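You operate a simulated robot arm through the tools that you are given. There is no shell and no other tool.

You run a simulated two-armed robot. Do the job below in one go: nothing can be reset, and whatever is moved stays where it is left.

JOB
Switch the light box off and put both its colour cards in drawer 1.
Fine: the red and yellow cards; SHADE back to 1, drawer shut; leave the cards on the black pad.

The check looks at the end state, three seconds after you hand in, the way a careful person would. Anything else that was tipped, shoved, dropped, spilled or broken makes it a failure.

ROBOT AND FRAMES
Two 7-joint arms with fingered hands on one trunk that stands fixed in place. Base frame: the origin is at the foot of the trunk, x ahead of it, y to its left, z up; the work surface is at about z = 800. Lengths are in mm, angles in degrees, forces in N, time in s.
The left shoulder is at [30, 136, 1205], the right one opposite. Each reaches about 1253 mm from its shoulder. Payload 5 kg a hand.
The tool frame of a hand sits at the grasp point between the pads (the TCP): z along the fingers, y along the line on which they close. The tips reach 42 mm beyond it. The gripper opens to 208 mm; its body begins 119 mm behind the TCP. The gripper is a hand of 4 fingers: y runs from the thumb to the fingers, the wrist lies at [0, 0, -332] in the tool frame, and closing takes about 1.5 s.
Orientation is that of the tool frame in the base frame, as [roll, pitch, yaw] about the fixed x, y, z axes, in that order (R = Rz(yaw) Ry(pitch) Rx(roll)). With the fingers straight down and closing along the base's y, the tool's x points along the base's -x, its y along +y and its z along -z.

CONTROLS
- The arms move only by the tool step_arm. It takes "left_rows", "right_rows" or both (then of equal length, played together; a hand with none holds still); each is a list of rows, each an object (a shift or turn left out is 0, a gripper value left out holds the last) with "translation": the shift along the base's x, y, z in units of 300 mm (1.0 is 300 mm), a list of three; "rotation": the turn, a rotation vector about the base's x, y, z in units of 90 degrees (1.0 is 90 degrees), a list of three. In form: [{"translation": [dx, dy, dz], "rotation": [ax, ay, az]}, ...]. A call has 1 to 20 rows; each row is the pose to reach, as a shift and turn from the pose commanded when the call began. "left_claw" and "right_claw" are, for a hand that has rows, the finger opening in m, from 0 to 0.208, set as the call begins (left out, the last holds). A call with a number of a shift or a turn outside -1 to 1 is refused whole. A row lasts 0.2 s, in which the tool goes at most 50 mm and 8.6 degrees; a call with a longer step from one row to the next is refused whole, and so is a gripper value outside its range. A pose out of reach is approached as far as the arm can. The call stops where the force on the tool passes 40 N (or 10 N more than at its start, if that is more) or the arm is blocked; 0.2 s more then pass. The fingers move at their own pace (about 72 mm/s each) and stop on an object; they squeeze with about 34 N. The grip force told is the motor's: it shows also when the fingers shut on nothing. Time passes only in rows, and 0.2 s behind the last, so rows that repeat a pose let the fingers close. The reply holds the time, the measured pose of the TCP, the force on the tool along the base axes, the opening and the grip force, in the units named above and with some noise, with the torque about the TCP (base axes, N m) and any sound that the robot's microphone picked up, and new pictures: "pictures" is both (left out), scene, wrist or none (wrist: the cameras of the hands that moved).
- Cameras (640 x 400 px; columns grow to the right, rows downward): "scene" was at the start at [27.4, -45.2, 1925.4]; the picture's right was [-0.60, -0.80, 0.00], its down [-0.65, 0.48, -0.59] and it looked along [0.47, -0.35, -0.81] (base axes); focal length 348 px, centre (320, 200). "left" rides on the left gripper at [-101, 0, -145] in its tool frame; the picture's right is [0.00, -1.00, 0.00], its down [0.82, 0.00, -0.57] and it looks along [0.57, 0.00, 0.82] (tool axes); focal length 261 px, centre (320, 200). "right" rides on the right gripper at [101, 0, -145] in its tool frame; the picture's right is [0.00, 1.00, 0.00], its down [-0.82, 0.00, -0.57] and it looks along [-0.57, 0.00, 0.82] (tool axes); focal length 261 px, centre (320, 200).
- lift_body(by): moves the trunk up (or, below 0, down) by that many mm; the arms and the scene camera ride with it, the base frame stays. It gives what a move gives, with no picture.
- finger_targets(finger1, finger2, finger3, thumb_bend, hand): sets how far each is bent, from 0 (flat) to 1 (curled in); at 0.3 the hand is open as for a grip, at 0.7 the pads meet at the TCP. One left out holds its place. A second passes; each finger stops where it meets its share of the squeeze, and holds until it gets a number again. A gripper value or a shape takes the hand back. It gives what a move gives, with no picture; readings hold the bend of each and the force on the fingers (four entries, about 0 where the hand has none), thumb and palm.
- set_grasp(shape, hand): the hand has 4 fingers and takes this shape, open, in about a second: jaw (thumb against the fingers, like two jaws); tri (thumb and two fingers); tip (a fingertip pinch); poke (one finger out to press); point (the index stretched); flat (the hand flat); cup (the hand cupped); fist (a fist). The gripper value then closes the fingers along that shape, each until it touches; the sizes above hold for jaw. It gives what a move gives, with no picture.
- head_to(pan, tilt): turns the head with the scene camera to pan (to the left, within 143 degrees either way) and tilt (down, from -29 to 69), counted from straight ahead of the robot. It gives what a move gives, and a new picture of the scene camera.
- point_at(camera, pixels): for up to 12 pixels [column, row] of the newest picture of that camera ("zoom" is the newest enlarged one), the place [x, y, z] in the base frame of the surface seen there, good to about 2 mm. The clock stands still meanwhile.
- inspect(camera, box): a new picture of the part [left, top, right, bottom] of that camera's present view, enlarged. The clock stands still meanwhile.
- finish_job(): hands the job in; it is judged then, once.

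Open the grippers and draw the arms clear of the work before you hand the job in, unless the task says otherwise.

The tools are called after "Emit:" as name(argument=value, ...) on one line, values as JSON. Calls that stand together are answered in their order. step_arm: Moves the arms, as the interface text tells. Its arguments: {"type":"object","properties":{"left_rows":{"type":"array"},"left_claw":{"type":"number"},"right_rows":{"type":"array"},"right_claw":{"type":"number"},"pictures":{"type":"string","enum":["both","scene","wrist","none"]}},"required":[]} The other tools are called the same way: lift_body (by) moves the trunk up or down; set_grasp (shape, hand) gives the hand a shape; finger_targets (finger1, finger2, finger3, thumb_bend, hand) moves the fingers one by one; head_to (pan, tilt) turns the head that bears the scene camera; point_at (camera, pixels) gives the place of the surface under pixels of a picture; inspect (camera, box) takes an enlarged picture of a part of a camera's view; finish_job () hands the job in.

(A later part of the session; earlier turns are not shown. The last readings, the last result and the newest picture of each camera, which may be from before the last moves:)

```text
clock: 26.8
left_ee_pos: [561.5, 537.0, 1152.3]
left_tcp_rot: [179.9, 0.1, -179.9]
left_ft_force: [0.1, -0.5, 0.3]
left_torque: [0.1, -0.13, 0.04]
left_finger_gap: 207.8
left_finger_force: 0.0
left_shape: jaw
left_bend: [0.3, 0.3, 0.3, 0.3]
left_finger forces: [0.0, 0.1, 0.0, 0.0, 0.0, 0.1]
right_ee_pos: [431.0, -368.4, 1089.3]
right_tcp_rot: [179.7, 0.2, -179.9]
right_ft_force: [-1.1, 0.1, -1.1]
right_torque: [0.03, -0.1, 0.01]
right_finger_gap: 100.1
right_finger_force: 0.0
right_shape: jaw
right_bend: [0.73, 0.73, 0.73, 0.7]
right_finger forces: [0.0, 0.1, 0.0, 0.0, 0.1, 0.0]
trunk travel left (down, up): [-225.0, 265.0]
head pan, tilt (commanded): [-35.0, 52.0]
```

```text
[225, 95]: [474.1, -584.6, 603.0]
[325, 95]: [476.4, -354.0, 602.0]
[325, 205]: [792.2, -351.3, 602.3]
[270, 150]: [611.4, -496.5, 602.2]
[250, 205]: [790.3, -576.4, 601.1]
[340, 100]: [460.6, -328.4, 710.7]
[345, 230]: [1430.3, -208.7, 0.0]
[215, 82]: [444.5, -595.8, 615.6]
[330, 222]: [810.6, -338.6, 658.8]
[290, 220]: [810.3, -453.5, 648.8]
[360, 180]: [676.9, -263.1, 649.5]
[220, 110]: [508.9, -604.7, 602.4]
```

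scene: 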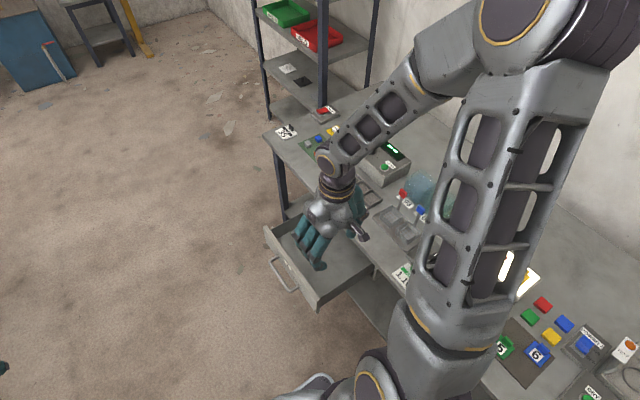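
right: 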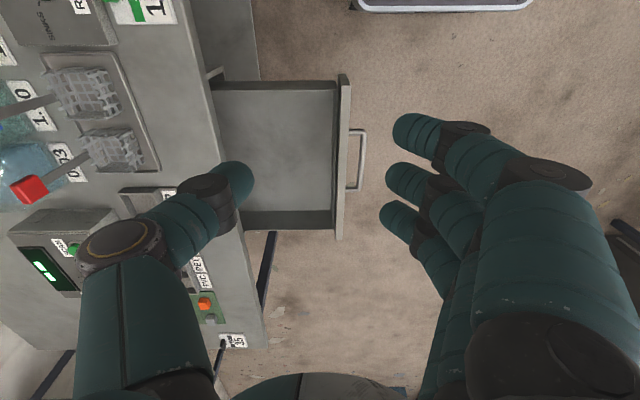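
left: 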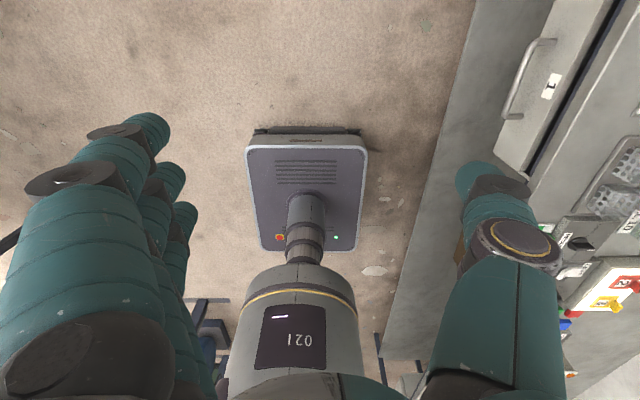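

The drawer's inside is x 445–810, y down to -338 at the front, floor z = 602. Now I move the right hand toward the light box, staying high, and form the poke shape.

Emit:
step_arm(right_rows=[{"translation": [-0.1, -0.11, 0.0]}, {"translation": [-0.2, -0.22, 0.0]}, {"translation": [-0.3, -0.33, 0.0]}, {"translation": [-0.4, -0.44, 0.0]}, {"translation": [-0.5, -0.55, 0.0]}, {"translation": [-0.6, -0.66, 0.0]}, {"translation": [-0.7, -0.77, 0.0]}, {"translation": [-0.8, -0.88, 0.0]}], pictures="none")

Emit:
set_grasp(shape="poke", hand="right")

Emit:
head_to(pan=-62, tilt=50)

Emit:
inspect(camera="right", box=[0, 0, 640, 400])

```text
clock: 28.6
left_ee_pos: [562.6, 536.2, 1152.0]
left_tcp_rot: [179.9, -0.1, 180.0]
left_ft_force: [-0.3, -0.9, 0.6]
left_torque: [0.03, -0.05, -0.02]
left_finger_gap: 207.9
left_finger_force: 0.0
left_shape: jaw
left_bend: [0.3, 0.3, 0.3, 0.3]
left_finger forces: [0.0, 0.0, 0.1, 0.0, 0.0, 0.0]
right_ee_pos: [190.7, -633.1, 1088.2]
right_tcp_rot: [179.9, 0.2, -179.9]
right_ft_force: [-0.5, -0.8, -0.3]
right_torque: [0.05, -0.03, -0.01]
right_finger_gap: 100.0
right_finger_force: 0.2
right_shape: jaw
right_bend: [0.73, 0.73, 0.73, 0.7]
right_finger forces: [0.1, 0.0, 0.0, 0.0, 0.0, 0.0]
trunk travel left (down, up): [-225.0, 265.0]
head pan, tilt (commanded): [-35.0, 52.0]
```

```text
clock: 29.5
left_ee_pos: [563.6, 537.0, 1151.7]
left_tcp_rot: [180.0, 0.0, 179.9]
left_ft_force: [0.2, -0.3, 0.5]
left_torque: [0.02, 0.0, 0.0]
left_finger_gap: 207.9
left_finger_force: 0.2
left_shape: jaw
left_bend: [0.3, 0.3, 0.3, 0.3]
left_finger forces: [0.0, 0.0, 0.0, 0.0, 0.0, 0.1]
right_ee_pos: [192.0, -632.2, 1088.0]
right_tcp_rot: [179.9, 0.1, 179.9]
right_ft_force: [0.3, 0.4, -0.1]
right_torque: [0.0, -0.04, -0.01]
right_finger_gap: 0.0
right_finger_force: 0.0
right_shape: poke
right_bend: [1.0, 1.0, 1.0, 0.45]
right_finger forces: [0.1, 0.0, 0.0, 0.0, 0.1, 0.1]
trunk travel left (down, up): [-225.0, 265.0]
head pan, tilt (commanded): [-35.0, 52.0]
```

```text
clock: 30.4
left_ee_pos: [564.0, 536.8, 1152.1]
left_tcp_rot: [180.0, 0.0, -179.9]
left_ft_force: [0.2, 0.0, 0.1]
left_torque: [0.0, -0.01, 0.04]
left_finger_gap: 207.8
left_finger_force: 0.0
left_shape: jaw
left_bend: [0.3, 0.3, 0.3, 0.3]
left_finger forces: [0.0, 0.0, 0.1, 0.0, 0.0, 0.1]
right_ee_pos: [191.1, -631.3, 1088.5]
right_tcp_rot: [179.9, -0.1, -180.0]
right_ft_force: [0.0, -0.4, 0.2]
right_torque: [-0.03, 0.02, -0.05]
right_finger_gap: 0.0
right_finger_force: 0.0
right_shape: poke
right_bend: [1.0, 1.0, 1.0, 0.45]
right_finger forces: [0.0, 0.1, 0.0, 0.0, 0.1, 0.1]
trunk travel left (down, up): [-225.0, 265.0]
head pan, tilt (commanded): [-62.0, 50.0]
```

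scene: 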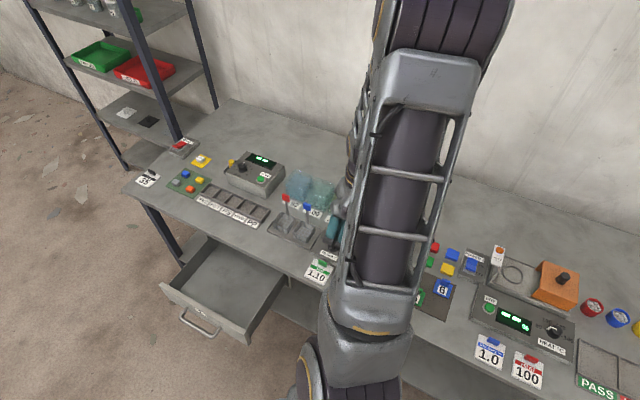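

```text
1.00 times, centred on (320, 200) of right (not enlarged: the box is as wide or as high as the picture)
```

zoom: 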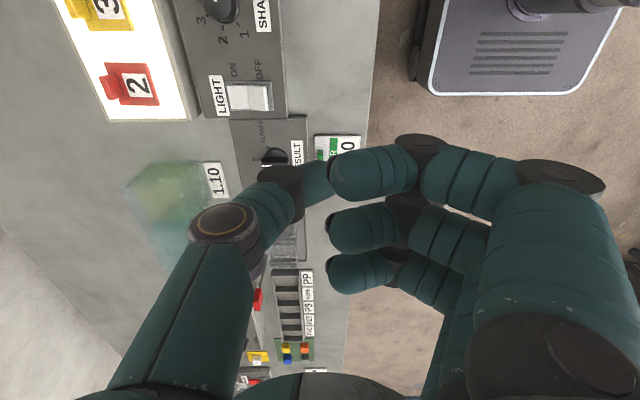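

In poke shape all three fingers curl and only the thumb stays out (px 300,185). I try the point shape to see whether the index is a better pressing finger.

Emit:
set_grasp(shape="point", hand="right")

Emit:
inspect(camera="right", box=[0, 0, 640, 400])

```text
clock: 31.3
left_ee_pos: [563.0, 536.3, 1151.2]
left_tcp_rot: [-179.9, 0.0, -180.0]
left_ft_force: [1.0, 0.3, 0.3]
left_torque: [0.0, 0.05, 0.01]
left_finger_gap: 207.8
left_finger_force: 0.0
left_shape: jaw
left_bend: [0.3, 0.3, 0.3, 0.3]
left_finger forces: [0.0, 0.0, 0.1, 0.0, 0.0, 0.1]
right_ee_pos: [191.6, -631.4, 1086.2]
right_tcp_rot: [179.9, 0.0, -180.0]
right_ft_force: [0.0, 0.0, 0.3]
right_torque: [-0.03, -0.01, -0.03]
right_finger_gap: 201.8
right_finger_force: 0.1
right_shape: point
right_bend: [0.7, 1.0, 1.0, 0.93]
right_finger forces: [0.0, 0.0, 0.1, 0.1, 0.0, 0.1]
trunk travel left (down, up): [-225.0, 265.0]
head pan, tilt (commanded): [-62.0, 50.0]
```

```text
1.00 times, centred on (320, 200) of right (not enlarged: the box is as wide or as high as the picture)
```

zoom: 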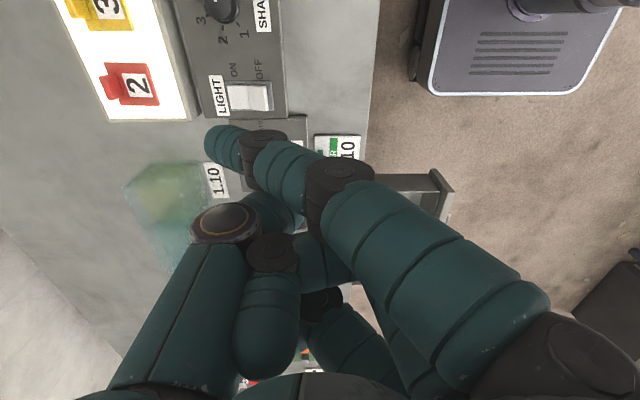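

In point shape the index reaches out with its tip at (215,145) in the wrist picture. I measure its tip.

Emit:
point_at(camera="right", pixels=[[212, 145], [222, 132], [225, 155], [240, 145], [250, 97], [270, 170], [340, 200]])

```text
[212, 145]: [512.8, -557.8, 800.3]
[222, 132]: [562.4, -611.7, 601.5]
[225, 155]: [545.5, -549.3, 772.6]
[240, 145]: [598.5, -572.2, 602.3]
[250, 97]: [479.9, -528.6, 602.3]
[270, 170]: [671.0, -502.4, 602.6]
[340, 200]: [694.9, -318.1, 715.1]
```

That used the older wrist picture; I repeat it on the newest enlarged picture.

Emit:
point_at(camera="zoom", pixels=[[212, 145], [222, 132], [225, 155], [210, 135], [250, 97], [265, 190], [285, 90], [232, 97], [268, 97], [250, 92], [225, 5], [270, 340]])

```text
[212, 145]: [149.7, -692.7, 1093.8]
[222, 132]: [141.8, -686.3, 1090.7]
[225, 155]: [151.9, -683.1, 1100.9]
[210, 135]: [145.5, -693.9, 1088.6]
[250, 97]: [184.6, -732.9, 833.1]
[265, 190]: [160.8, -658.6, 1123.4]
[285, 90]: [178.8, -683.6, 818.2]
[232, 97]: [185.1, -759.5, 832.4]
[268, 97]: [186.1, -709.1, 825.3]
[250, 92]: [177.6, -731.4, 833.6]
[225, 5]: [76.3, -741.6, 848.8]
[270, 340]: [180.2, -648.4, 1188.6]
```

The index tip sits at about [-46, -62, 0] from the TCP, leaning at 45°. I straighten the index for a cleaner press, keeping the others curled.

Emit:
finger_targets(hand="right", finger1=0.45, finger2=1.0, finger3=1.0, thumb_bend=0.93)

Emit:
inspect(camera="right", box=[0, 0, 640, 400])

```text
clock: 32.3
left_ee_pos: [563.1, 536.4, 1151.1]
left_tcp_rot: [180.0, 0.0, 180.0]
left_ft_force: [0.4, -0.4, 0.3]
left_torque: [0.02, 0.0, 0.04]
left_finger_gap: 207.7
left_finger_force: 0.0
left_shape: jaw
left_bend: [0.3, 0.3, 0.3, 0.3]
left_finger forces: [0.1, 0.0, 0.1, 0.0, 0.0, 0.0]
right_ee_pos: [189.6, -632.1, 1088.4]
right_tcp_rot: [179.9, -0.1, -179.9]
right_ft_force: [0.3, -0.2, 0.3]
right_torque: [-0.04, 0.02, -0.01]
right_finger_gap: 63.4
right_finger_force: 0.0
right_shape: fingers
right_bend: [0.45, 1.0, 1.0, 0.92]
right_finger forces: [0.1, 0.0, 0.1, 0.0, 0.0, 0.1]
trunk travel left (down, up): [-225.0, 265.0]
head pan, tilt (commanded): [-62.0, 50.0]
```

```text
1.00 times, centred on (320, 200) of right (not enlarged: the box is as wide or as high as the picture)
```

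zoom: 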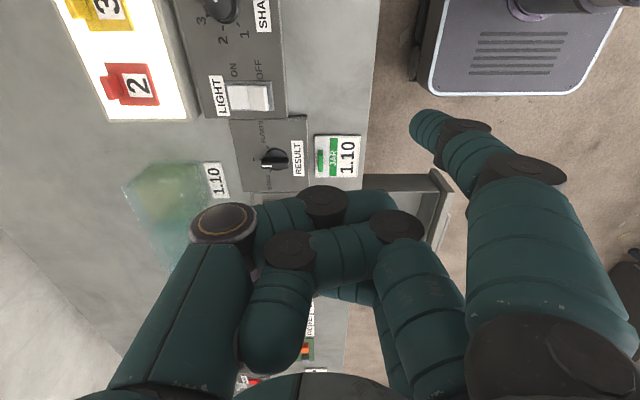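

The index is now stretched with its tip at about (425,125). I measure the tip and the lowest knuckles of the other fingers.

Emit:
point_at(camera="zoom", pixels=[[420, 120], [415, 130], [432, 118], [440, 125], [428, 140], [460, 140], [325, 200], [395, 225], [290, 250], [225, 220], [250, 97], [262, 97]])

```text
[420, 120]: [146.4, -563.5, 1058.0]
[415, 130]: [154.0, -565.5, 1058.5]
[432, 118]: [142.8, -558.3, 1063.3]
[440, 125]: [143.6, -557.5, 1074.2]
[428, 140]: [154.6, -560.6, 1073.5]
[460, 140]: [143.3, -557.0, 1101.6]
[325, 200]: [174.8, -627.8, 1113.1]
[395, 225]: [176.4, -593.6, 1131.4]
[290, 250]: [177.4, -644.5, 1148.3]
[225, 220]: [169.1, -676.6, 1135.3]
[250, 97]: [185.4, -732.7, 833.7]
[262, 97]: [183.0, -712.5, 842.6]
```

The index tip is about [-36, +67, -33] from the TCP and well below the other fingers. I move it to hover over the OFF end of the rocker ([187, -717]), TCP at about [223, -783, 920].

Emit:
step_arm(right_rows=[{"translation": [0.03, -0.13, 0]}, {"translation": [0.06, -0.26, -0.05]}, {"translation": [0.09, -0.38, -0.15]}, {"translation": [0.11, -0.46, -0.27]}, {"translation": [0.11, -0.5, -0.4]}, {"translation": [0.11, -0.503, -0.5]}, {"translation": [0.11, -0.503, -0.56]}])

```text
clock: 33.9
left_ee_pos: [562.7, 536.1, 1150.9]
left_tcp_rot: [-180.0, 0.1, -180.0]
left_ft_force: [0.3, 0.2, -0.6]
left_torque: [-0.01, 0.01, 0.03]
left_finger_gap: 207.9
left_finger_force: 0.0
left_shape: jaw
left_bend: [0.3, 0.3, 0.3, 0.3]
left_finger forces: [0.0, 0.1, 0.1, 0.1, 0.1, 0.1]
right_ee_pos: [222.1, -782.5, 917.1]
right_tcp_rot: [179.9, 0.2, -180.0]
right_ft_force: [0.5, -0.6, 0.8]
right_torque: [0.04, 0.01, -0.01]
right_finger_gap: 63.3
right_finger_force: 0.0
right_shape: fingers
right_bend: [0.45, 1.0, 1.0, 0.92]
right_finger forces: [0.0, 0.1, 0.0, 0.0, 0.0, 0.0]
trunk travel left (down, up): [-225.0, 265.0]
head pan, tilt (commanded): [-62.0, 50.0]
```

scene: 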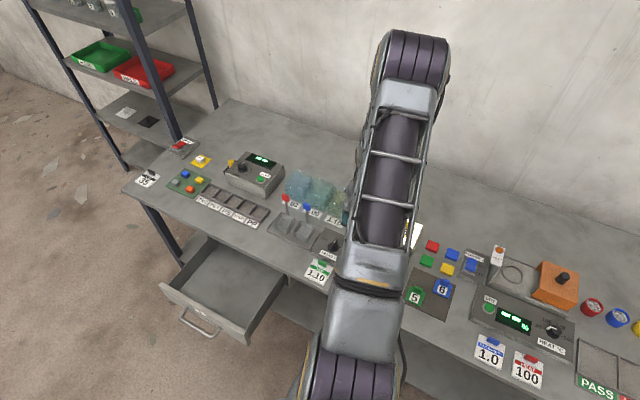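
right: 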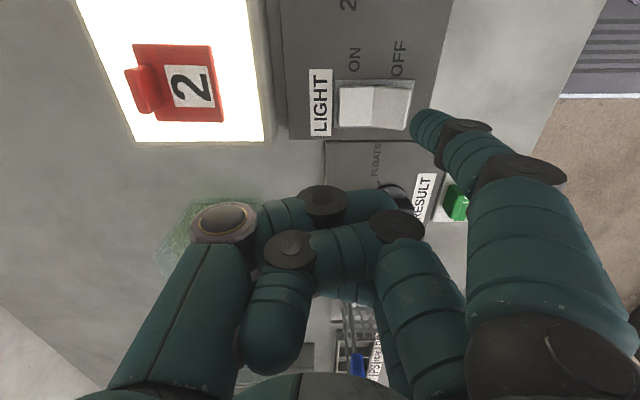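

The fingertip (px 425,122) hovers near the OFF end of the rocker (px 340–412, 80–128). I measure both to correct the aim.

Emit:
point_at(camera="right", pixels=[[418, 120], [415, 128], [428, 116], [440, 122], [405, 85], [405, 122], [380, 105], [345, 105], [412, 85], [395, 190], [450, 200], [330, 195]])

```text
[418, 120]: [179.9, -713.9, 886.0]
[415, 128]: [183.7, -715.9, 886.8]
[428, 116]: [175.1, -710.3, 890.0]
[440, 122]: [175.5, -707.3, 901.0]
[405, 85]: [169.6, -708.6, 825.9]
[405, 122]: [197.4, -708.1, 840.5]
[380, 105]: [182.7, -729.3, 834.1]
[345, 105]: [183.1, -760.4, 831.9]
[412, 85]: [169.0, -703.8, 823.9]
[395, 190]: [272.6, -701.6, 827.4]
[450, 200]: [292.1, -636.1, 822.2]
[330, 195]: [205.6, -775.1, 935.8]
```

The tip is at about [184, -714, 884] and the rocker's raised OFF end at y ≈ -712, z = 842. I shift 6 mm inward and lower, then press in small steps.

Emit:
step_arm(right_rows=[{"translation": [0.01, -0.02, -0.05]}, {"translation": [0.01, -0.02, -0.1]}, {"translation": [0.01, -0.02, -0.125]}, {"translation": [0.01, -0.02, -0.135]}, {"translation": [0.01, -0.02, -0.145]}, {"translation": [0.01, -0.02, -0.155]}, {"translation": [0.01, -0.02, -0.165]}])

```text
clock: 35.3
left_ee_pos: [563.4, 537.9, 1150.4]
left_tcp_rot: [-180.0, 0.0, -180.0]
left_ft_force: [-0.4, -0.2, 0.9]
left_torque: [0.06, 0.0, 0.01]
left_finger_gap: 208.1
left_finger_force: 0.1
left_shape: jaw
left_bend: [0.3, 0.3, 0.3, 0.3]
left_finger forces: [0.0, 0.0, 0.0, 0.1, 0.1, 0.0]
right_ee_pos: [226.7, -791.7, 876.9]
right_tcp_rot: [-179.7, 0.1, 179.9]
right_ft_force: [-2.0, -0.7, 31.6]
right_torque: [2.57, 1.24, 0.16]
right_finger_gap: 64.7
right_finger_force: 15.7
right_shape: fingers
right_bend: [0.42, 1.0, 1.0, 0.92]
right_finger forces: [31.9, 0.0, 0.0, 0.0, 0.1, 0.0]
trunk travel left (down, up): [-225.0, 265.0]
head pan, tilt (commanded): [-62.0, 50.0]
stopped in row 6 (right hand): the force on the tool passed its limit at 44 N (the readings are from after the stop); the commanded pose is now the measured one
```

scene: 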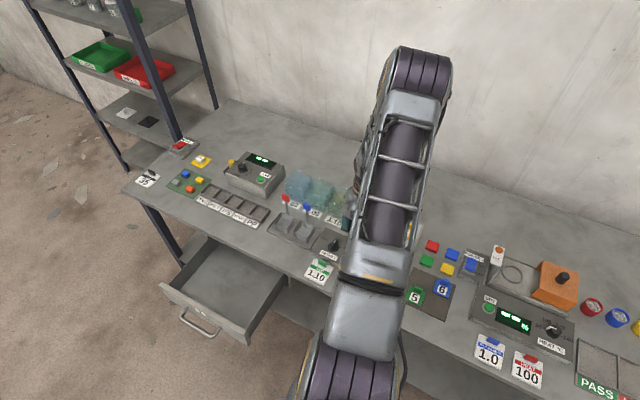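
right: 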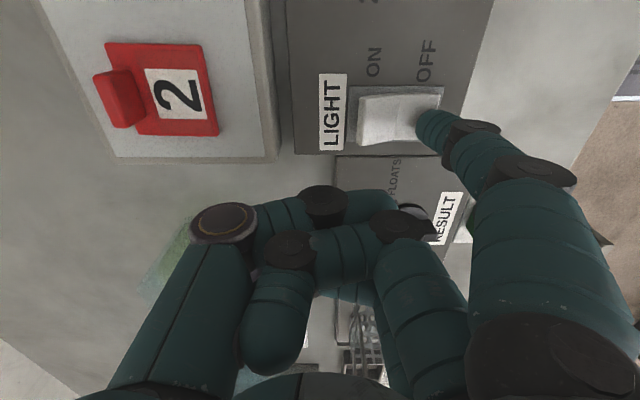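

The light box has gone dark and the rocker tipped to OFF (px 395,115). I lift the finger off.

Emit:
step_arm(right_rows=[{"translation": [0, 0, 0.05]}, {"translation": [0, 0, 0.15]}, {"translation": [0, 0, 0.3]}, {"translation": [0, 0, 0.45]}, {"translation": [0, 0.05, 0.6]}], pictures="wrist")

```text
clock: 36.5
left_ee_pos: [563.0, 539.0, 1151.1]
left_tcp_rot: [-179.8, 0.0, -179.9]
left_ft_force: [-1.0, 1.9, -0.6]
left_torque: [-0.2, -0.08, 0.0]
left_finger_gap: 207.9
left_finger_force: 0.0
left_shape: jaw
left_bend: [0.3, 0.3, 0.3, 0.3]
left_finger forces: [0.0, 0.0, 0.0, 0.0, 0.1, 0.0]
right_ee_pos: [226.0, -773.2, 1055.4]
right_tcp_rot: [-179.8, 0.1, 180.0]
right_ft_force: [0.3, 0.8, 0.2]
right_torque: [-0.21, -0.02, -0.02]
right_finger_gap: 63.7
right_finger_force: 0.0
right_shape: fingers
right_bend: [0.45, 1.0, 1.0, 0.92]
right_finger forces: [0.0, 0.0, 0.0, 0.0, 0.0, 0.0]
trunk travel left (down, up): [-225.0, 265.0]
head pan, tilt (commanded): [-62.0, 50.0]
```

right: 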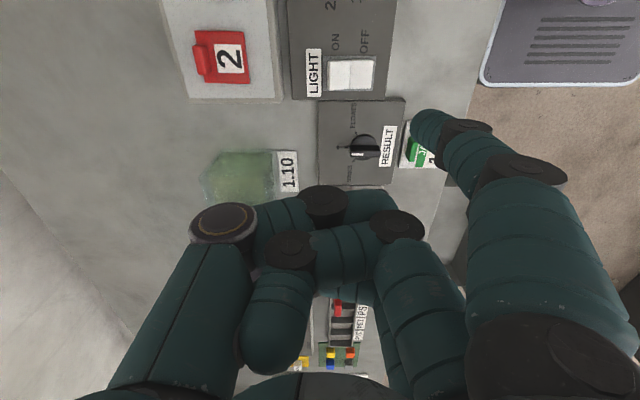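

The light box is off. Next is the SHADE knob: I move the hand back (-x) and up so that the wrist camera sees the knob closely, and try the tip shape.

Emit:
step_arm(right_rows=[{"translation": [-0.15, 0.0, 0.0]}, {"translation": [-0.3, 0.01, 0.0]}, {"translation": [-0.45, 0.02, 0.0]}, {"translation": [-0.6, 0.03, 0.0]}, {"translation": [-0.75, 0.05, 0.0]}, {"translation": [-0.9, 0.07, 0.0]}], pictures="none")

Emit:
set_grasp(shape="tip", hand="right")

Emit:
inspect(camera="right", box=[0, 0, 640, 400])

Emit:
inspect(camera="scene", box=[240, 140, 480, 290])

```text
clock: 37.9
left_ee_pos: [562.4, 536.1, 1152.7]
left_tcp_rot: [-180.0, 0.0, 180.0]
left_ft_force: [2.3, -2.7, -0.6]
left_torque: [0.21, 0.33, -0.05]
left_finger_gap: 207.9
left_finger_force: 0.1
left_shape: jaw
left_bend: [0.3, 0.3, 0.3, 0.3]
left_finger forces: [0.0, 0.1, 0.0, 0.0, 0.0, 0.1]
right_ee_pos: [-37.1, -756.1, 1054.4]
right_tcp_rot: [179.9, -0.2, -179.6]
right_ft_force: [-23.0, 1.0, 1.0]
right_torque: [-0.19, -3.3, 0.01]
right_finger_gap: 63.4
right_finger_force: 0.0
right_shape: fingers
right_bend: [0.45, 1.0, 1.0, 0.92]
right_finger forces: [0.0, 0.0, 0.0, 0.0, 0.1, 0.1]
trunk travel left (down, up): [-225.0, 265.0]
head pan, tilt (commanded): [-62.0, 50.0]
```

```text
clock: 38.8
left_ee_pos: [563.7, 536.7, 1151.8]
left_tcp_rot: [-180.0, -0.1, -179.9]
left_ft_force: [1.2, 0.4, 0.0]
left_torque: [0.05, 0.04, -0.01]
left_finger_gap: 207.9
left_finger_force: 0.1
left_shape: jaw
left_bend: [0.3, 0.3, 0.3, 0.3]
left_finger forces: [0.1, 0.1, 0.0, 0.1, 0.0, 0.1]
right_ee_pos: [-26.7, -757.5, 1054.5]
right_tcp_rot: [180.0, 0.1, -178.9]
right_ft_force: [1.0, 0.3, -0.3]
right_torque: [0.03, 0.03, -0.03]
right_finger_gap: 208.1
right_finger_force: 0.0
right_shape: tip
right_bend: [0.06, 0.3, 0.06, 0.3]
right_finger forces: [0.1, 0.0, 0.1, 0.0, 0.1, 0.1]
trunk travel left (down, up): [-225.0, 265.0]
head pan, tilt (commanded): [-62.0, 50.0]
```

```text
1.00 times, centred on (320, 200) of right (not enlarged: the box is as wide or as high as the picture)
```

zoom: 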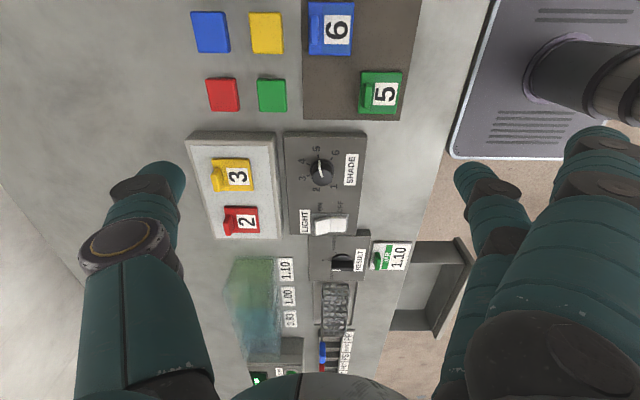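

```text
2.67 times, centred on (360, 215) of scene
```

zoom: 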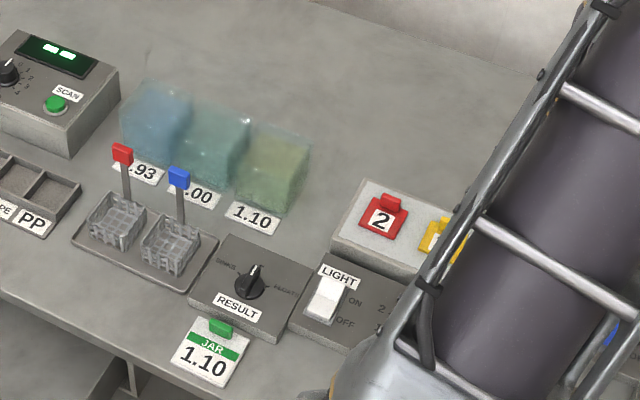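

The wrist picture shows the SHADE knob at (320,172); also the arm is near a limit here (x settled at -27 rather than -44). I enlarge the knob.

Emit:
inspect(camera="right", box=[270, 130, 370, 240])

```text
3.64 times, centred on (320, 185) of right
```

zoom: 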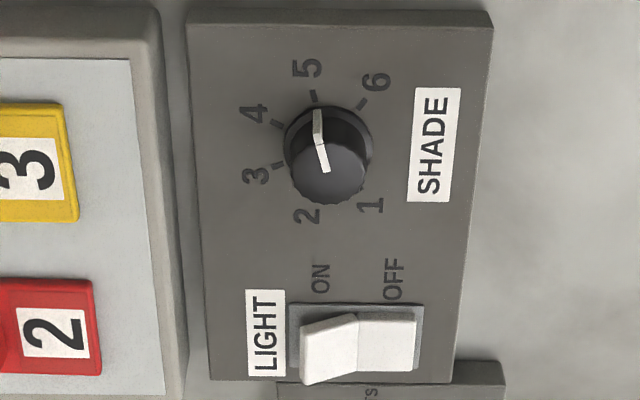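

The pointer clearly stands at 5, and the rocker lies on OFF. I measure the ticks, the knob and the pointer.

Emit:
point_at(camera="zoom", pixels=[[313, 96], [364, 101], [278, 124], [277, 165], [327, 171], [317, 112], [320, 145], [330, 185], [368, 205], [307, 215], [295, 165], [365, 165]])

Emit:
point_at(camera="zoom", pixels=[[290, 145], [372, 150], [362, 190], [305, 195], [330, 202], [300, 120], [355, 120], [313, 108], [310, 130], [340, 130], [322, 160]])

```text
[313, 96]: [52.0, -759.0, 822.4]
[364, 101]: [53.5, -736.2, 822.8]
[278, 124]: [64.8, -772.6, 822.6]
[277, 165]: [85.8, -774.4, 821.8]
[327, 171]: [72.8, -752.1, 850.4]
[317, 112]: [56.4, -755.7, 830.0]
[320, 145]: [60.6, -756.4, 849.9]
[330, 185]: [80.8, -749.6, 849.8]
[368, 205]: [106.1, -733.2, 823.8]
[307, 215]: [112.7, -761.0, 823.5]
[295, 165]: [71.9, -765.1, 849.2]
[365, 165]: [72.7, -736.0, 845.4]
```

```text
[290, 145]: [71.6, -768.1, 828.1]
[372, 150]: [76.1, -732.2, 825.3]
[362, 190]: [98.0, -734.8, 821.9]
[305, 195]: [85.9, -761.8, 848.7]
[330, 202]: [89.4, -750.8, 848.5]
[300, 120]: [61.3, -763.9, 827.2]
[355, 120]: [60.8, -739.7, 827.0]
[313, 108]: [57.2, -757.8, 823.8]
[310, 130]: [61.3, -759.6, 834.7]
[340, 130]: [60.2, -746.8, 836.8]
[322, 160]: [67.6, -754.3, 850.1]
```

Knob: centre about [74.5, -750.5], radius 15, top z = 850; ticks are 50° apart, with 1 at +35° and the pointer at 5 (-165°), so it must turn +200° counter-clockwise. I bring the hand above the knob, turned -50°, with the jaw shape ready.

Emit:
set_grasp(shape="jaw", hand="right")

Emit:
step_arm(right_rows=[{"translation": [0.06, 0.0, 0.0], "rotation": [0, 0, -0.08]}, {"translation": [0.12, 0.0, 0.0], "rotation": [0, 0, -0.16]}, {"translation": [0.18, 0.0, 0.0], "rotation": [0, 0, -0.24]}, {"translation": [0.24, 0.0, 0.0], "rotation": [0, 0, -0.32]}, {"translation": [0.3, 0.0, 0.0], "rotation": [0, 0, -0.4]}, {"translation": [0.36, 0.0, 0.0], "rotation": [0, 0, -0.48]}, {"translation": [0.37, 0.0, 0.0], "rotation": [0, 0, -0.56]}], right_claw=0.07)

```text
clock: 39.7
left_ee_pos: [562.4, 536.9, 1152.2]
left_tcp_rot: [180.0, 0.0, -180.0]
left_ft_force: [0.3, -0.3, -0.3]
left_torque: [-0.01, 0.03, 0.0]
left_finger_gap: 207.8
left_finger_force: 0.1
left_shape: jaw
left_bend: [0.3, 0.3, 0.3, 0.3]
left_finger forces: [0.1, 0.0, 0.0, 0.1, 0.1, 0.0]
right_ee_pos: [-27.2, -757.0, 1053.9]
right_tcp_rot: [-180.0, 0.1, -178.9]
right_ft_force: [0.2, -0.4, -0.5]
right_torque: [0.02, 0.01, 0.04]
right_finger_gap: 208.0
right_finger_force: 0.0
right_shape: jaw
right_bend: [0.3, 0.3, 0.3, 0.3]
right_finger forces: [0.0, 0.0, 0.0, 0.0, 0.0, 0.1]
trunk travel left (down, up): [-225.0, 265.0]
head pan, tilt (commanded): [-62.0, 50.0]
```

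```text
clock: 41.3
left_ee_pos: [563.9, 536.6, 1151.1]
left_tcp_rot: [180.0, 0.1, 180.0]
left_ft_force: [0.8, -0.8, -0.2]
left_torque: [0.01, 0.0, 0.02]
left_finger_gap: 207.7
left_finger_force: 0.1
left_shape: jaw
left_bend: [0.3, 0.3, 0.3, 0.3]
left_finger forces: [0.0, 0.0, 0.0, 0.1, 0.0, 0.1]
right_ee_pos: [68.1, -754.3, 1055.0]
right_tcp_rot: [-179.9, 0.1, 129.5]
right_ft_force: [-0.2, -0.7, 0.9]
right_torque: [0.01, -0.06, 0.03]
right_finger_gap: 70.4
right_finger_force: 0.1
right_shape: jaw
right_bend: [0.73, 0.73, 0.73, 0.7]
right_finger forces: [0.1, 0.0, 0.0, 0.0, 0.0, 0.1]
trunk travel left (down, up): [-225.0, 265.0]
head pan, tilt (commanded): [-62.0, 50.0]
```

scene: 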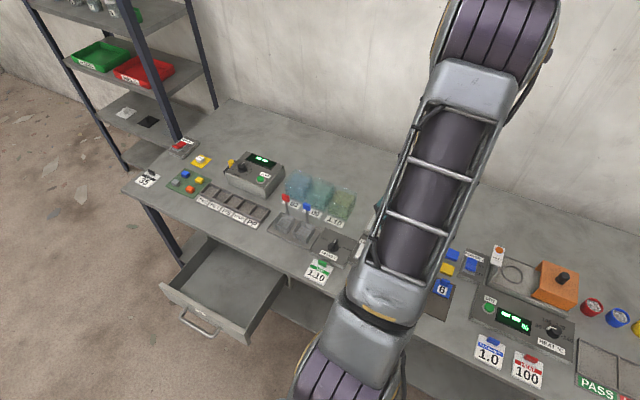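
right: 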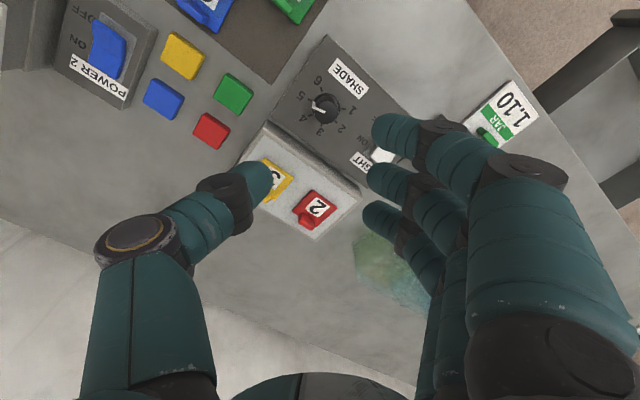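

The turn of -50° works. I measure the fingertips at this 70 mm opening to know their depth below the TCP.

Emit:
point_at(camera="right", pixels=[[268, 178], [262, 168], [372, 178], [370, 168], [378, 130], [366, 208], [370, 215], [380, 115], [390, 190], [250, 190]])

```text
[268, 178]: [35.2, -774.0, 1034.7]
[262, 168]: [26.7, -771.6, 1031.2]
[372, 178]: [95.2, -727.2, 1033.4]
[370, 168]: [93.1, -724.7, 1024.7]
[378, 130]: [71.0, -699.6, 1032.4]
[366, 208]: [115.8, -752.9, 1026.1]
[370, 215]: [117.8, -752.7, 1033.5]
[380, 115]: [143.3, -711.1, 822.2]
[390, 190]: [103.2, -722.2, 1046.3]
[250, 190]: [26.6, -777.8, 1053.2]
```

Tips lie about 32 mm below the TCP, symmetric about it. I descend over the knob to TCP z ≈ 867, so the tips stay just above the panel.

Emit:
step_arm(right_rows=[{"translation": [0.021, 0.013, -0.15]}, {"translation": [0.021, 0.013, -0.3]}, {"translation": [0.021, 0.013, -0.42]}, {"translation": [0.021, 0.013, -0.52]}, {"translation": [0.021, 0.013, -0.58]}, {"translation": [0.021, 0.013, -0.61]}, {"translation": [0.021, 0.013, -0.625]}])

```text
clock: 42.9
left_ee_pos: [563.9, 537.2, 1151.4]
left_tcp_rot: [-180.0, 0.0, 180.0]
left_ft_force: [-0.2, 0.1, 0.5]
left_torque: [-0.02, 0.02, 0.02]
left_finger_gap: 207.6
left_finger_force: 0.0
left_shape: jaw
left_bend: [0.3, 0.3, 0.3, 0.3]
left_finger forces: [0.0, 0.0, 0.1, 0.0, 0.0, 0.0]
right_ee_pos: [73.6, -750.6, 867.9]
right_tcp_rot: [-179.9, 0.1, 129.6]
right_ft_force: [-0.5, -0.1, -0.4]
right_torque: [-0.03, 0.02, 0.02]
right_finger_gap: 70.5
right_finger_force: 0.1
right_shape: jaw
right_bend: [0.73, 0.73, 0.73, 0.7]
right_finger forces: [0.1, 0.0, 0.0, 0.0, 0.0, 0.0]
trunk travel left (down, up): [-225.0, 265.0]
head pan, tilt (commanded): [-62.0, 50.0]
```

scene: 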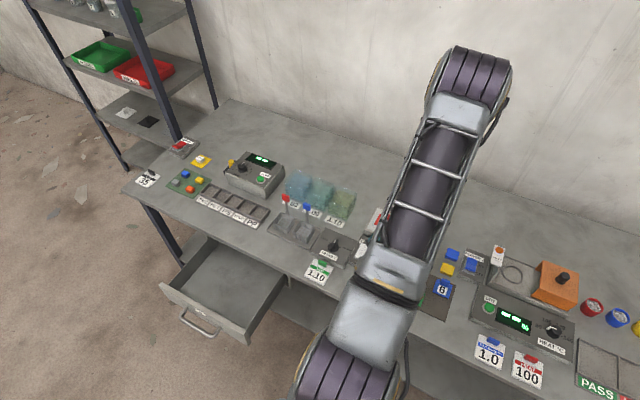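
right: 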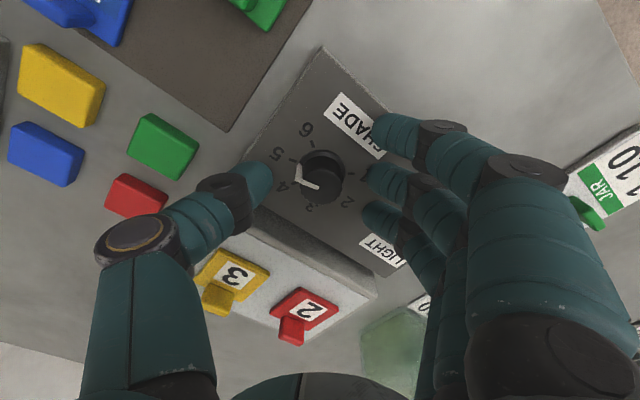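

The knob (px 320,178) sits between thumb and middle finger. I close the hand on it.

Emit:
step_arm(right_rows=[{}, {}, {}, {}, {}, {}], right_claw=0.0, pictures="wrist")

```text
clock: 44.3
left_ee_pos: [562.7, 536.3, 1151.2]
left_tcp_rot: [180.0, 0.0, 179.9]
left_ft_force: [-0.4, -0.1, -0.3]
left_torque: [0.01, -0.01, 0.02]
left_finger_gap: 207.9
left_finger_force: 0.0
left_shape: jaw
left_bend: [0.3, 0.3, 0.3, 0.3]
left_finger forces: [0.0, 0.1, 0.1, 0.0, 0.0, 0.0]
right_ee_pos: [70.8, -751.8, 868.2]
right_tcp_rot: [-179.9, 0.0, 129.5]
right_ft_force: [-10.7, -10.8, -4.2]
right_torque: [-0.11, 0.11, -0.1]
right_finger_gap: 11.4
right_finger_force: 34.0
right_shape: jaw
right_bend: [0.7, 0.72, 0.7, 0.7]
right_finger forces: [0.1, 14.1, 0.1, 0.0, 29.2, 0.0]
trunk travel left (down, up): [-225.0, 265.0]
head pan, tilt (commanded): [-62.0, 50.0]
```

right: 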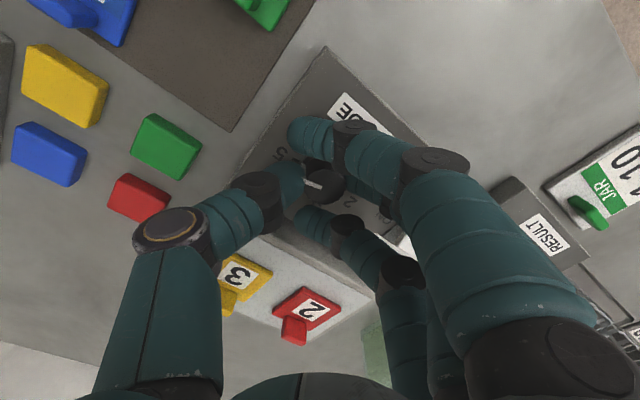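

The knob is held (finger 14 N, thumb 29 N, with a small sideways push). I ease the centre 2 mm toward the thumb and turn +90° counter-clockwise.

Emit:
step_arm(right_rows=[{"translation": [-0.006, -0.005, 0], "rotation": [0, 0, 0.085]}, {"translation": [-0.006, -0.005, 0], "rotation": [0, 0, 0.17]}, {"translation": [-0.006, -0.005, 0], "rotation": [0, 0, 0.255]}, {"translation": [-0.006, -0.005, 0], "rotation": [0, 0, 0.34]}, {"translation": [-0.006, -0.005, 0], "rotation": [0, 0, 0.425]}, {"translation": [-0.006, -0.005, 0], "rotation": [0, 0, 0.51]}, {"translation": [-0.006, -0.005, 0], "rotation": [0, 0, 0.595]}, {"translation": [-0.006, -0.005, 0], "rotation": [0, 0, 0.68]}, {"translation": [-0.006, -0.005, 0], "rotation": [0, 0, 0.765]}, {"translation": [-0.006, -0.005, 0], "rotation": [0, 0, 0.85]}, {"translation": [-0.006, -0.005, 0], "rotation": [0, 0, 0.935]}, {"translation": [-0.006, -0.005, 0], "rotation": [0, 0, 1.0]}])

```text
clock: 46.9
left_ee_pos: [564.9, 535.2, 1151.0]
left_tcp_rot: [180.0, -0.1, -180.0]
left_ft_force: [-0.4, -0.9, 0.7]
left_torque: [-0.03, 0.01, 0.01]
left_finger_gap: 207.8
left_finger_force: 0.0
left_shape: jaw
left_bend: [0.3, 0.3, 0.3, 0.3]
left_finger forces: [0.0, 0.0, 0.0, 0.0, 0.0, 0.0]
right_ee_pos: [74.6, -754.9, 868.1]
right_tcp_rot: [-179.8, 0.1, -140.2]
right_ft_force: [13.1, -26.8, 1.2]
right_torque: [-0.77, -0.33, -0.05]
right_finger_gap: 11.8
right_finger_force: 33.8
right_shape: jaw
right_bend: [0.7, 0.72, 0.7, 0.7]
right_finger forces: [0.0, 10.1, 0.1, 0.0, 39.0, 0.0]
trunk travel left (down, up): [-225.0, 265.0]
head pan, tilt (commanded): [-62.0, 50.0]
```

scene: 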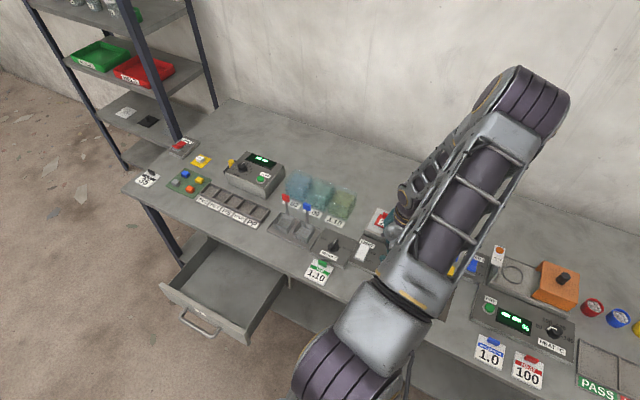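
right: 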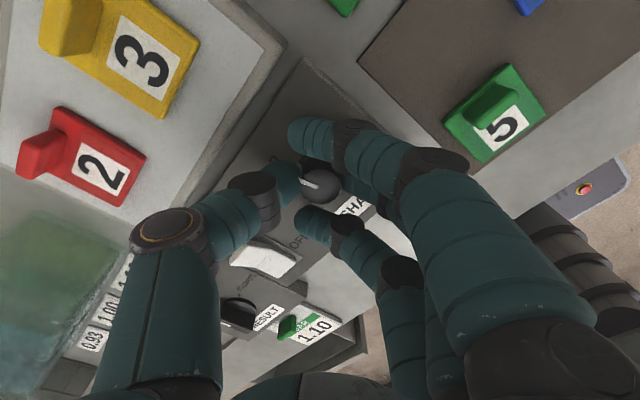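

The hand turned 90° with some side load (thumb 39 N). I look closely at the knob's pointer (px 315,183).

Emit:
inspect(camera="right", box=[240, 120, 400, 220])

```text
4.00 times, centred on (320, 170) of right
```

zoom: 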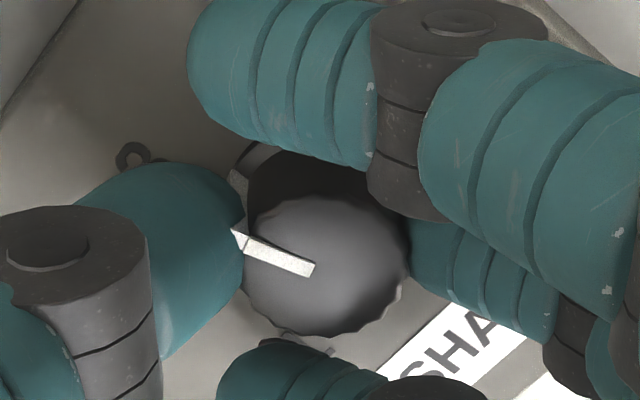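

The white pointer line runs from (312,270) to (243,242), toward the thumb. I measure its direction.

Emit:
point_at(camera="zoom", pixels=[[310, 270], [260, 252], [325, 265], [330, 330], [400, 270], [345, 205], [255, 290], [285, 260]])

```text
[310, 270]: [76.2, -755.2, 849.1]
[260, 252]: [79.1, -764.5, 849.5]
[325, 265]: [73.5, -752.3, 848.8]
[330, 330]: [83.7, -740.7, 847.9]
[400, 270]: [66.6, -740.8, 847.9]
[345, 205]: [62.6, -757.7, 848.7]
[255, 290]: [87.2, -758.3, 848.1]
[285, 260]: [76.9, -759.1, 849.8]
```

The knob turned 90° without slip (pointer now about -72°, near 3). It needs about +107° more, so I open, lift a little, and turn the hand back for a second grip.

Emit:
step_arm(right_rows=[{}, {}, {}, {}, {"translation": [0.0, 0.0, 0.06]}, {"translation": [0.0, 0.0, 0.14]}, {"translation": [0.0, 0.0, 0.14], "rotation": [0, 0, -0.09]}, {"translation": [0.0, 0.0, 0.14], "rotation": [0, 0, -0.18]}, {"translation": [0.0, 0.0, 0.14], "rotation": [0, 0, -0.27]}, {"translation": [0.0, 0.0, 0.14], "rotation": [0, 0, -0.36]}, {"translation": [0.0, 0.0, 0.14], "rotation": [0, 0, -0.45]}, {"translation": [0.0, 0.0, 0.14], "rotation": [0, 0, -0.54]}, {"translation": [0.0, 0.0, 0.14], "rotation": [0, 0, -0.63]}, {"translation": [0.0, 0.0, 0.14], "rotation": [0, 0, -0.72]}, {"translation": [0.0, 0.0, 0.14], "rotation": [0, 0, -0.81]}, {"translation": [0.0, 0.0, 0.14], "rotation": [0, 0, -0.9]}, {"translation": [0.0, 0.0, 0.14], "rotation": [0, 0, -0.99]}], right_claw=0.07, pictures="wrist")

```text
clock: 50.5
left_ee_pos: [563.3, 536.5, 1151.2]
left_tcp_rot: [180.0, -0.1, -179.9]
left_ft_force: [0.5, 0.2, 0.5]
left_torque: [-0.03, 0.03, -0.01]
left_finger_gap: 208.0
left_finger_force: 0.2
left_shape: jaw
left_bend: [0.3, 0.3, 0.3, 0.3]
left_finger forces: [0.1, 0.0, 0.0, 0.1, 0.0, 0.1]
right_ee_pos: [72.1, -751.5, 910.0]
right_tcp_rot: [-179.9, 0.0, 130.3]
right_ft_force: [0.5, 0.6, 0.1]
right_torque: [0.02, -0.06, 0.01]
right_finger_gap: 69.6
right_finger_force: 0.0
right_shape: jaw
right_bend: [0.73, 0.74, 0.73, 0.7]
right_finger forces: [0.1, 0.0, 0.0, 0.0, 0.1, 0.0]
trunk travel left (down, up): [-225.0, 265.0]
head pan, tilt (commanded): [-62.0, 50.0]
```

right: 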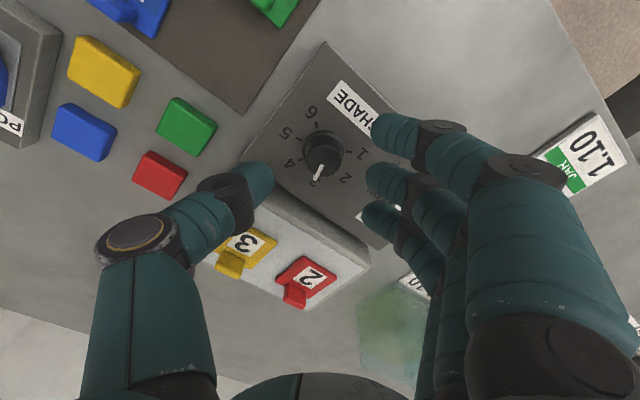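

The knob's pointer is now at 3 (px 320,168). I measure it exactly.

Emit:
inspect(camera="right", box=[260, 90, 400, 200])

```text
3.64 times, centred on (330, 145) of right
```

zoom: 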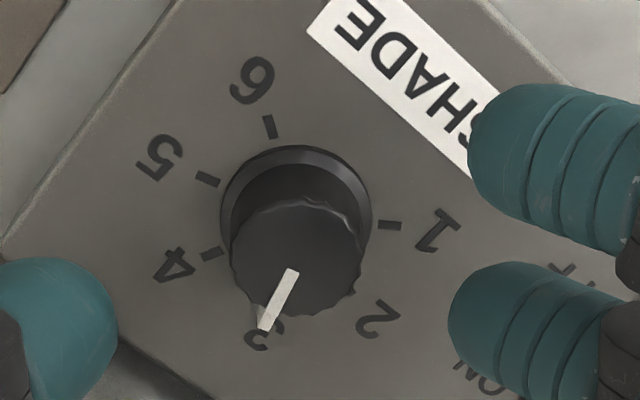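

Emit:
point_at(camera="zoom", pixels=[[293, 273], [265, 325], [300, 205], [360, 245], [235, 260], [305, 312], [389, 225], [213, 253], [208, 180], [268, 127], [280, 298]])

```text
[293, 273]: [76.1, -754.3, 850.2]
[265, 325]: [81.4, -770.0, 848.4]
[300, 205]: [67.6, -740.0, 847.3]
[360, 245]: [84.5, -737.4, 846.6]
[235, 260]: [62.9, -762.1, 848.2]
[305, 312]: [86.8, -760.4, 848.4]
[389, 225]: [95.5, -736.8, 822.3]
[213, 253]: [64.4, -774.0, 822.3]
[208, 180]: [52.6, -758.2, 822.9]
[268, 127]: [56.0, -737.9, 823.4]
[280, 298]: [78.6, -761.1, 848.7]
```

Ticks confirm 1 at +35.6°, and the pointer is at -71°: 106.5° remain. I turn 6° further back and lower onto the knob, offset a little toward the thumb to balance the grip.

Emit:
step_arm(right_rows=[{"translation": [-0.004, -0.009, 0.0], "rotation": [0, 0, -0.07]}, {"translation": [-0.004, -0.009, -0.07], "rotation": [0, 0, -0.07]}, {"translation": [-0.004, -0.009, -0.12], "rotation": [0, 0, -0.07]}, {"translation": [-0.004, -0.009, -0.14], "rotation": [0, 0, -0.07]}], pictures="wrist")

Emit:
step_arm(right_rows=[{}, {}, {}, {}, {}, {}], right_claw=0.0, pictures="wrist")

```text
clock: 51.5
left_ee_pos: [563.5, 537.0, 1151.4]
left_tcp_rot: [-180.0, 0.0, -179.9]
left_ft_force: [0.9, 0.0, -0.5]
left_torque: [0.02, 0.01, -0.01]
left_finger_gap: 207.9
left_finger_force: 0.0
left_shape: jaw
left_bend: [0.3, 0.3, 0.3, 0.3]
left_finger forces: [0.1, 0.0, 0.0, 0.0, 0.0, 0.0]
right_ee_pos: [70.1, -756.6, 868.2]
right_tcp_rot: [-179.8, 0.1, 124.2]
right_ft_force: [0.2, -0.7, 0.0]
right_torque: [0.01, 0.0, 0.04]
right_finger_gap: 69.4
right_finger_force: 0.0
right_shape: jaw
right_bend: [0.73, 0.74, 0.73, 0.7]
right_finger forces: [0.0, 0.0, 0.0, 0.0, 0.0, 0.0]
trunk travel left (down, up): [-225.0, 265.0]
head pan, tilt (commanded): [-62.0, 50.0]
```

right: 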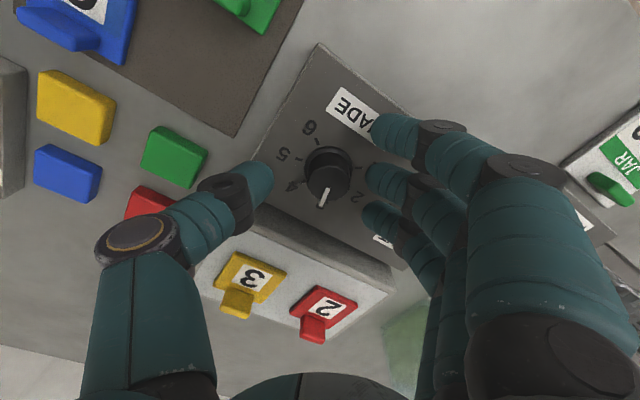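

```text
clock: 52.9
left_ee_pos: [562.2, 535.3, 1152.3]
left_tcp_rot: [179.9, -0.1, 180.0]
left_ft_force: [-0.8, 0.3, -0.3]
left_torque: [-0.02, 0.01, -0.01]
left_finger_gap: 207.8
left_finger_force: 0.1
left_shape: jaw
left_bend: [0.3, 0.3, 0.3, 0.3]
left_finger forces: [0.0, 0.0, 0.0, 0.1, 0.1, 0.0]
right_ee_pos: [67.7, -756.3, 868.9]
right_tcp_rot: [-179.9, 0.1, 124.1]
right_ft_force: [-12.0, -9.0, -5.0]
right_torque: [-0.17, 0.18, 0.0]
right_finger_gap: 8.0
right_finger_force: 33.9
right_shape: jaw
right_bend: [0.7, 0.73, 0.7, 0.7]
right_finger forces: [0.1, 13.5, 0.1, 0.0, 28.1, 0.1]
trunk travel left (down, up): [-225.0, 265.0]
head pan, tilt (commanded): [-62.0, 50.0]
```

right: 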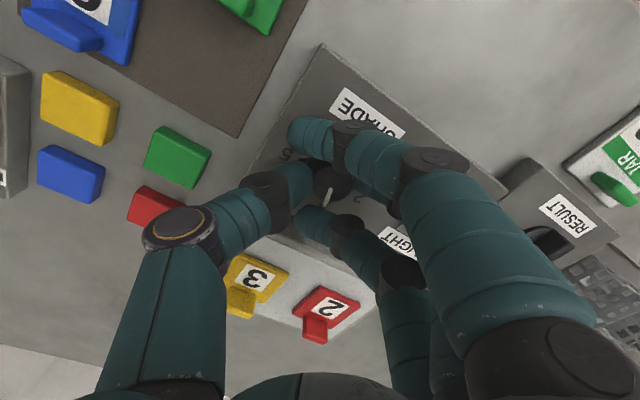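

The knob is gripped again with similar forces. I turn +88° with the wrist moving on a small arc about the knob's centre.

Emit:
step_arm(right_rows=[{"translation": [0.002, -0.0025, 0], "rotation": [0, 0, 0.0889]}, {"translation": [0.004, -0.005, 0], "rotation": [0, 0, 0.1778]}, {"translation": [0.007, -0.0067, 0], "rotation": [0, 0, 0.2667]}, {"translation": [0.01, -0.008, 0], "rotation": [0, 0, 0.3556]}, {"translation": [0.013, -0.009, 0], "rotation": [0, 0, 0.4444]}, {"translation": [0.016, -0.01, 0], "rotation": [0, 0, 0.5333]}, {"translation": [0.019, -0.01, 0], "rotation": [0, 0, 0.6222]}, {"translation": [0.0226, -0.01, 0], "rotation": [0, 0, 0.7111]}, {"translation": [0.0258, -0.009, 0], "rotation": [0, 0, 0.8]}, {"translation": [0.029, -0.008, 0], "rotation": [0, 0, 0.8889]}, {"translation": [0.032, -0.0067, 0], "rotation": [0, 0, 0.9778]}], pictures="wrist")

Emit:
inspect(camera="right", box=[240, 120, 400, 220])

```text
clock: 55.3
left_ee_pos: [563.6, 536.0, 1152.3]
left_tcp_rot: [180.0, 0.0, 180.0]
left_ft_force: [-0.4, 0.4, 0.1]
left_torque: [-0.03, 0.02, 0.01]
left_finger_gap: 208.2
left_finger_force: 0.0
left_shape: jaw
left_bend: [0.3, 0.3, 0.3, 0.3]
left_finger forces: [0.0, 0.0, 0.1, 0.1, 0.0, 0.0]
right_ee_pos: [80.3, -758.3, 867.1]
right_tcp_rot: [-179.8, 0.1, -147.5]
right_ft_force: [-4.6, -26.5, 12.5]
right_torque: [-0.61, 0.19, 0.17]
right_finger_gap: 8.6
right_finger_force: 33.9
right_shape: jaw
right_bend: [0.7, 0.73, 0.7, 0.71]
right_finger forces: [0.0, 14.5, 0.0, 0.0, 35.2, 0.0]
trunk travel left (down, up): [-225.0, 265.0]
head pan, tilt (commanded): [-62.0, 50.0]
```

right: 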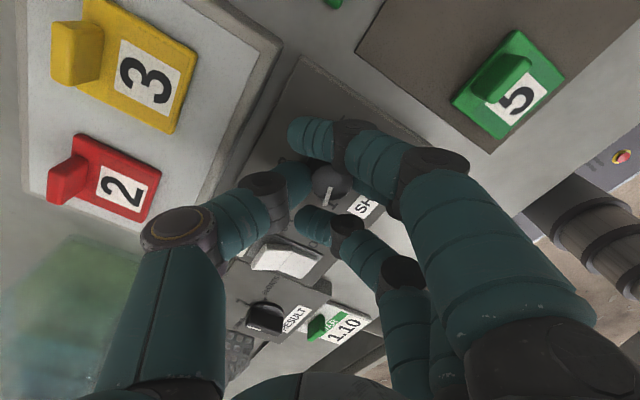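

```text
4.00 times, centred on (320, 170) of right
```

zoom: 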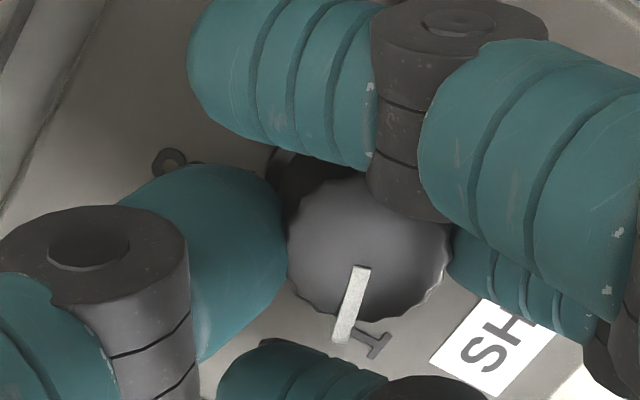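

The pointer line (360,270)–(342,338) now lies close to the label 1. I measure it.

Emit:
point_at(camera="zoom", pixels=[[360, 270], [343, 332], [352, 300], [290, 250], [445, 245], [320, 310], [430, 295], [345, 180], [375, 340]])

```text
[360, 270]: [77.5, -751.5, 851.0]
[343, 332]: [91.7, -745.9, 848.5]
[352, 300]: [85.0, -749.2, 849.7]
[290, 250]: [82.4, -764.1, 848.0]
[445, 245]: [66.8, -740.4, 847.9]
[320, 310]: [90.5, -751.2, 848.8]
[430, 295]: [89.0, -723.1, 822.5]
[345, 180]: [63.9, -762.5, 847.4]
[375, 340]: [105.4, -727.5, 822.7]
```

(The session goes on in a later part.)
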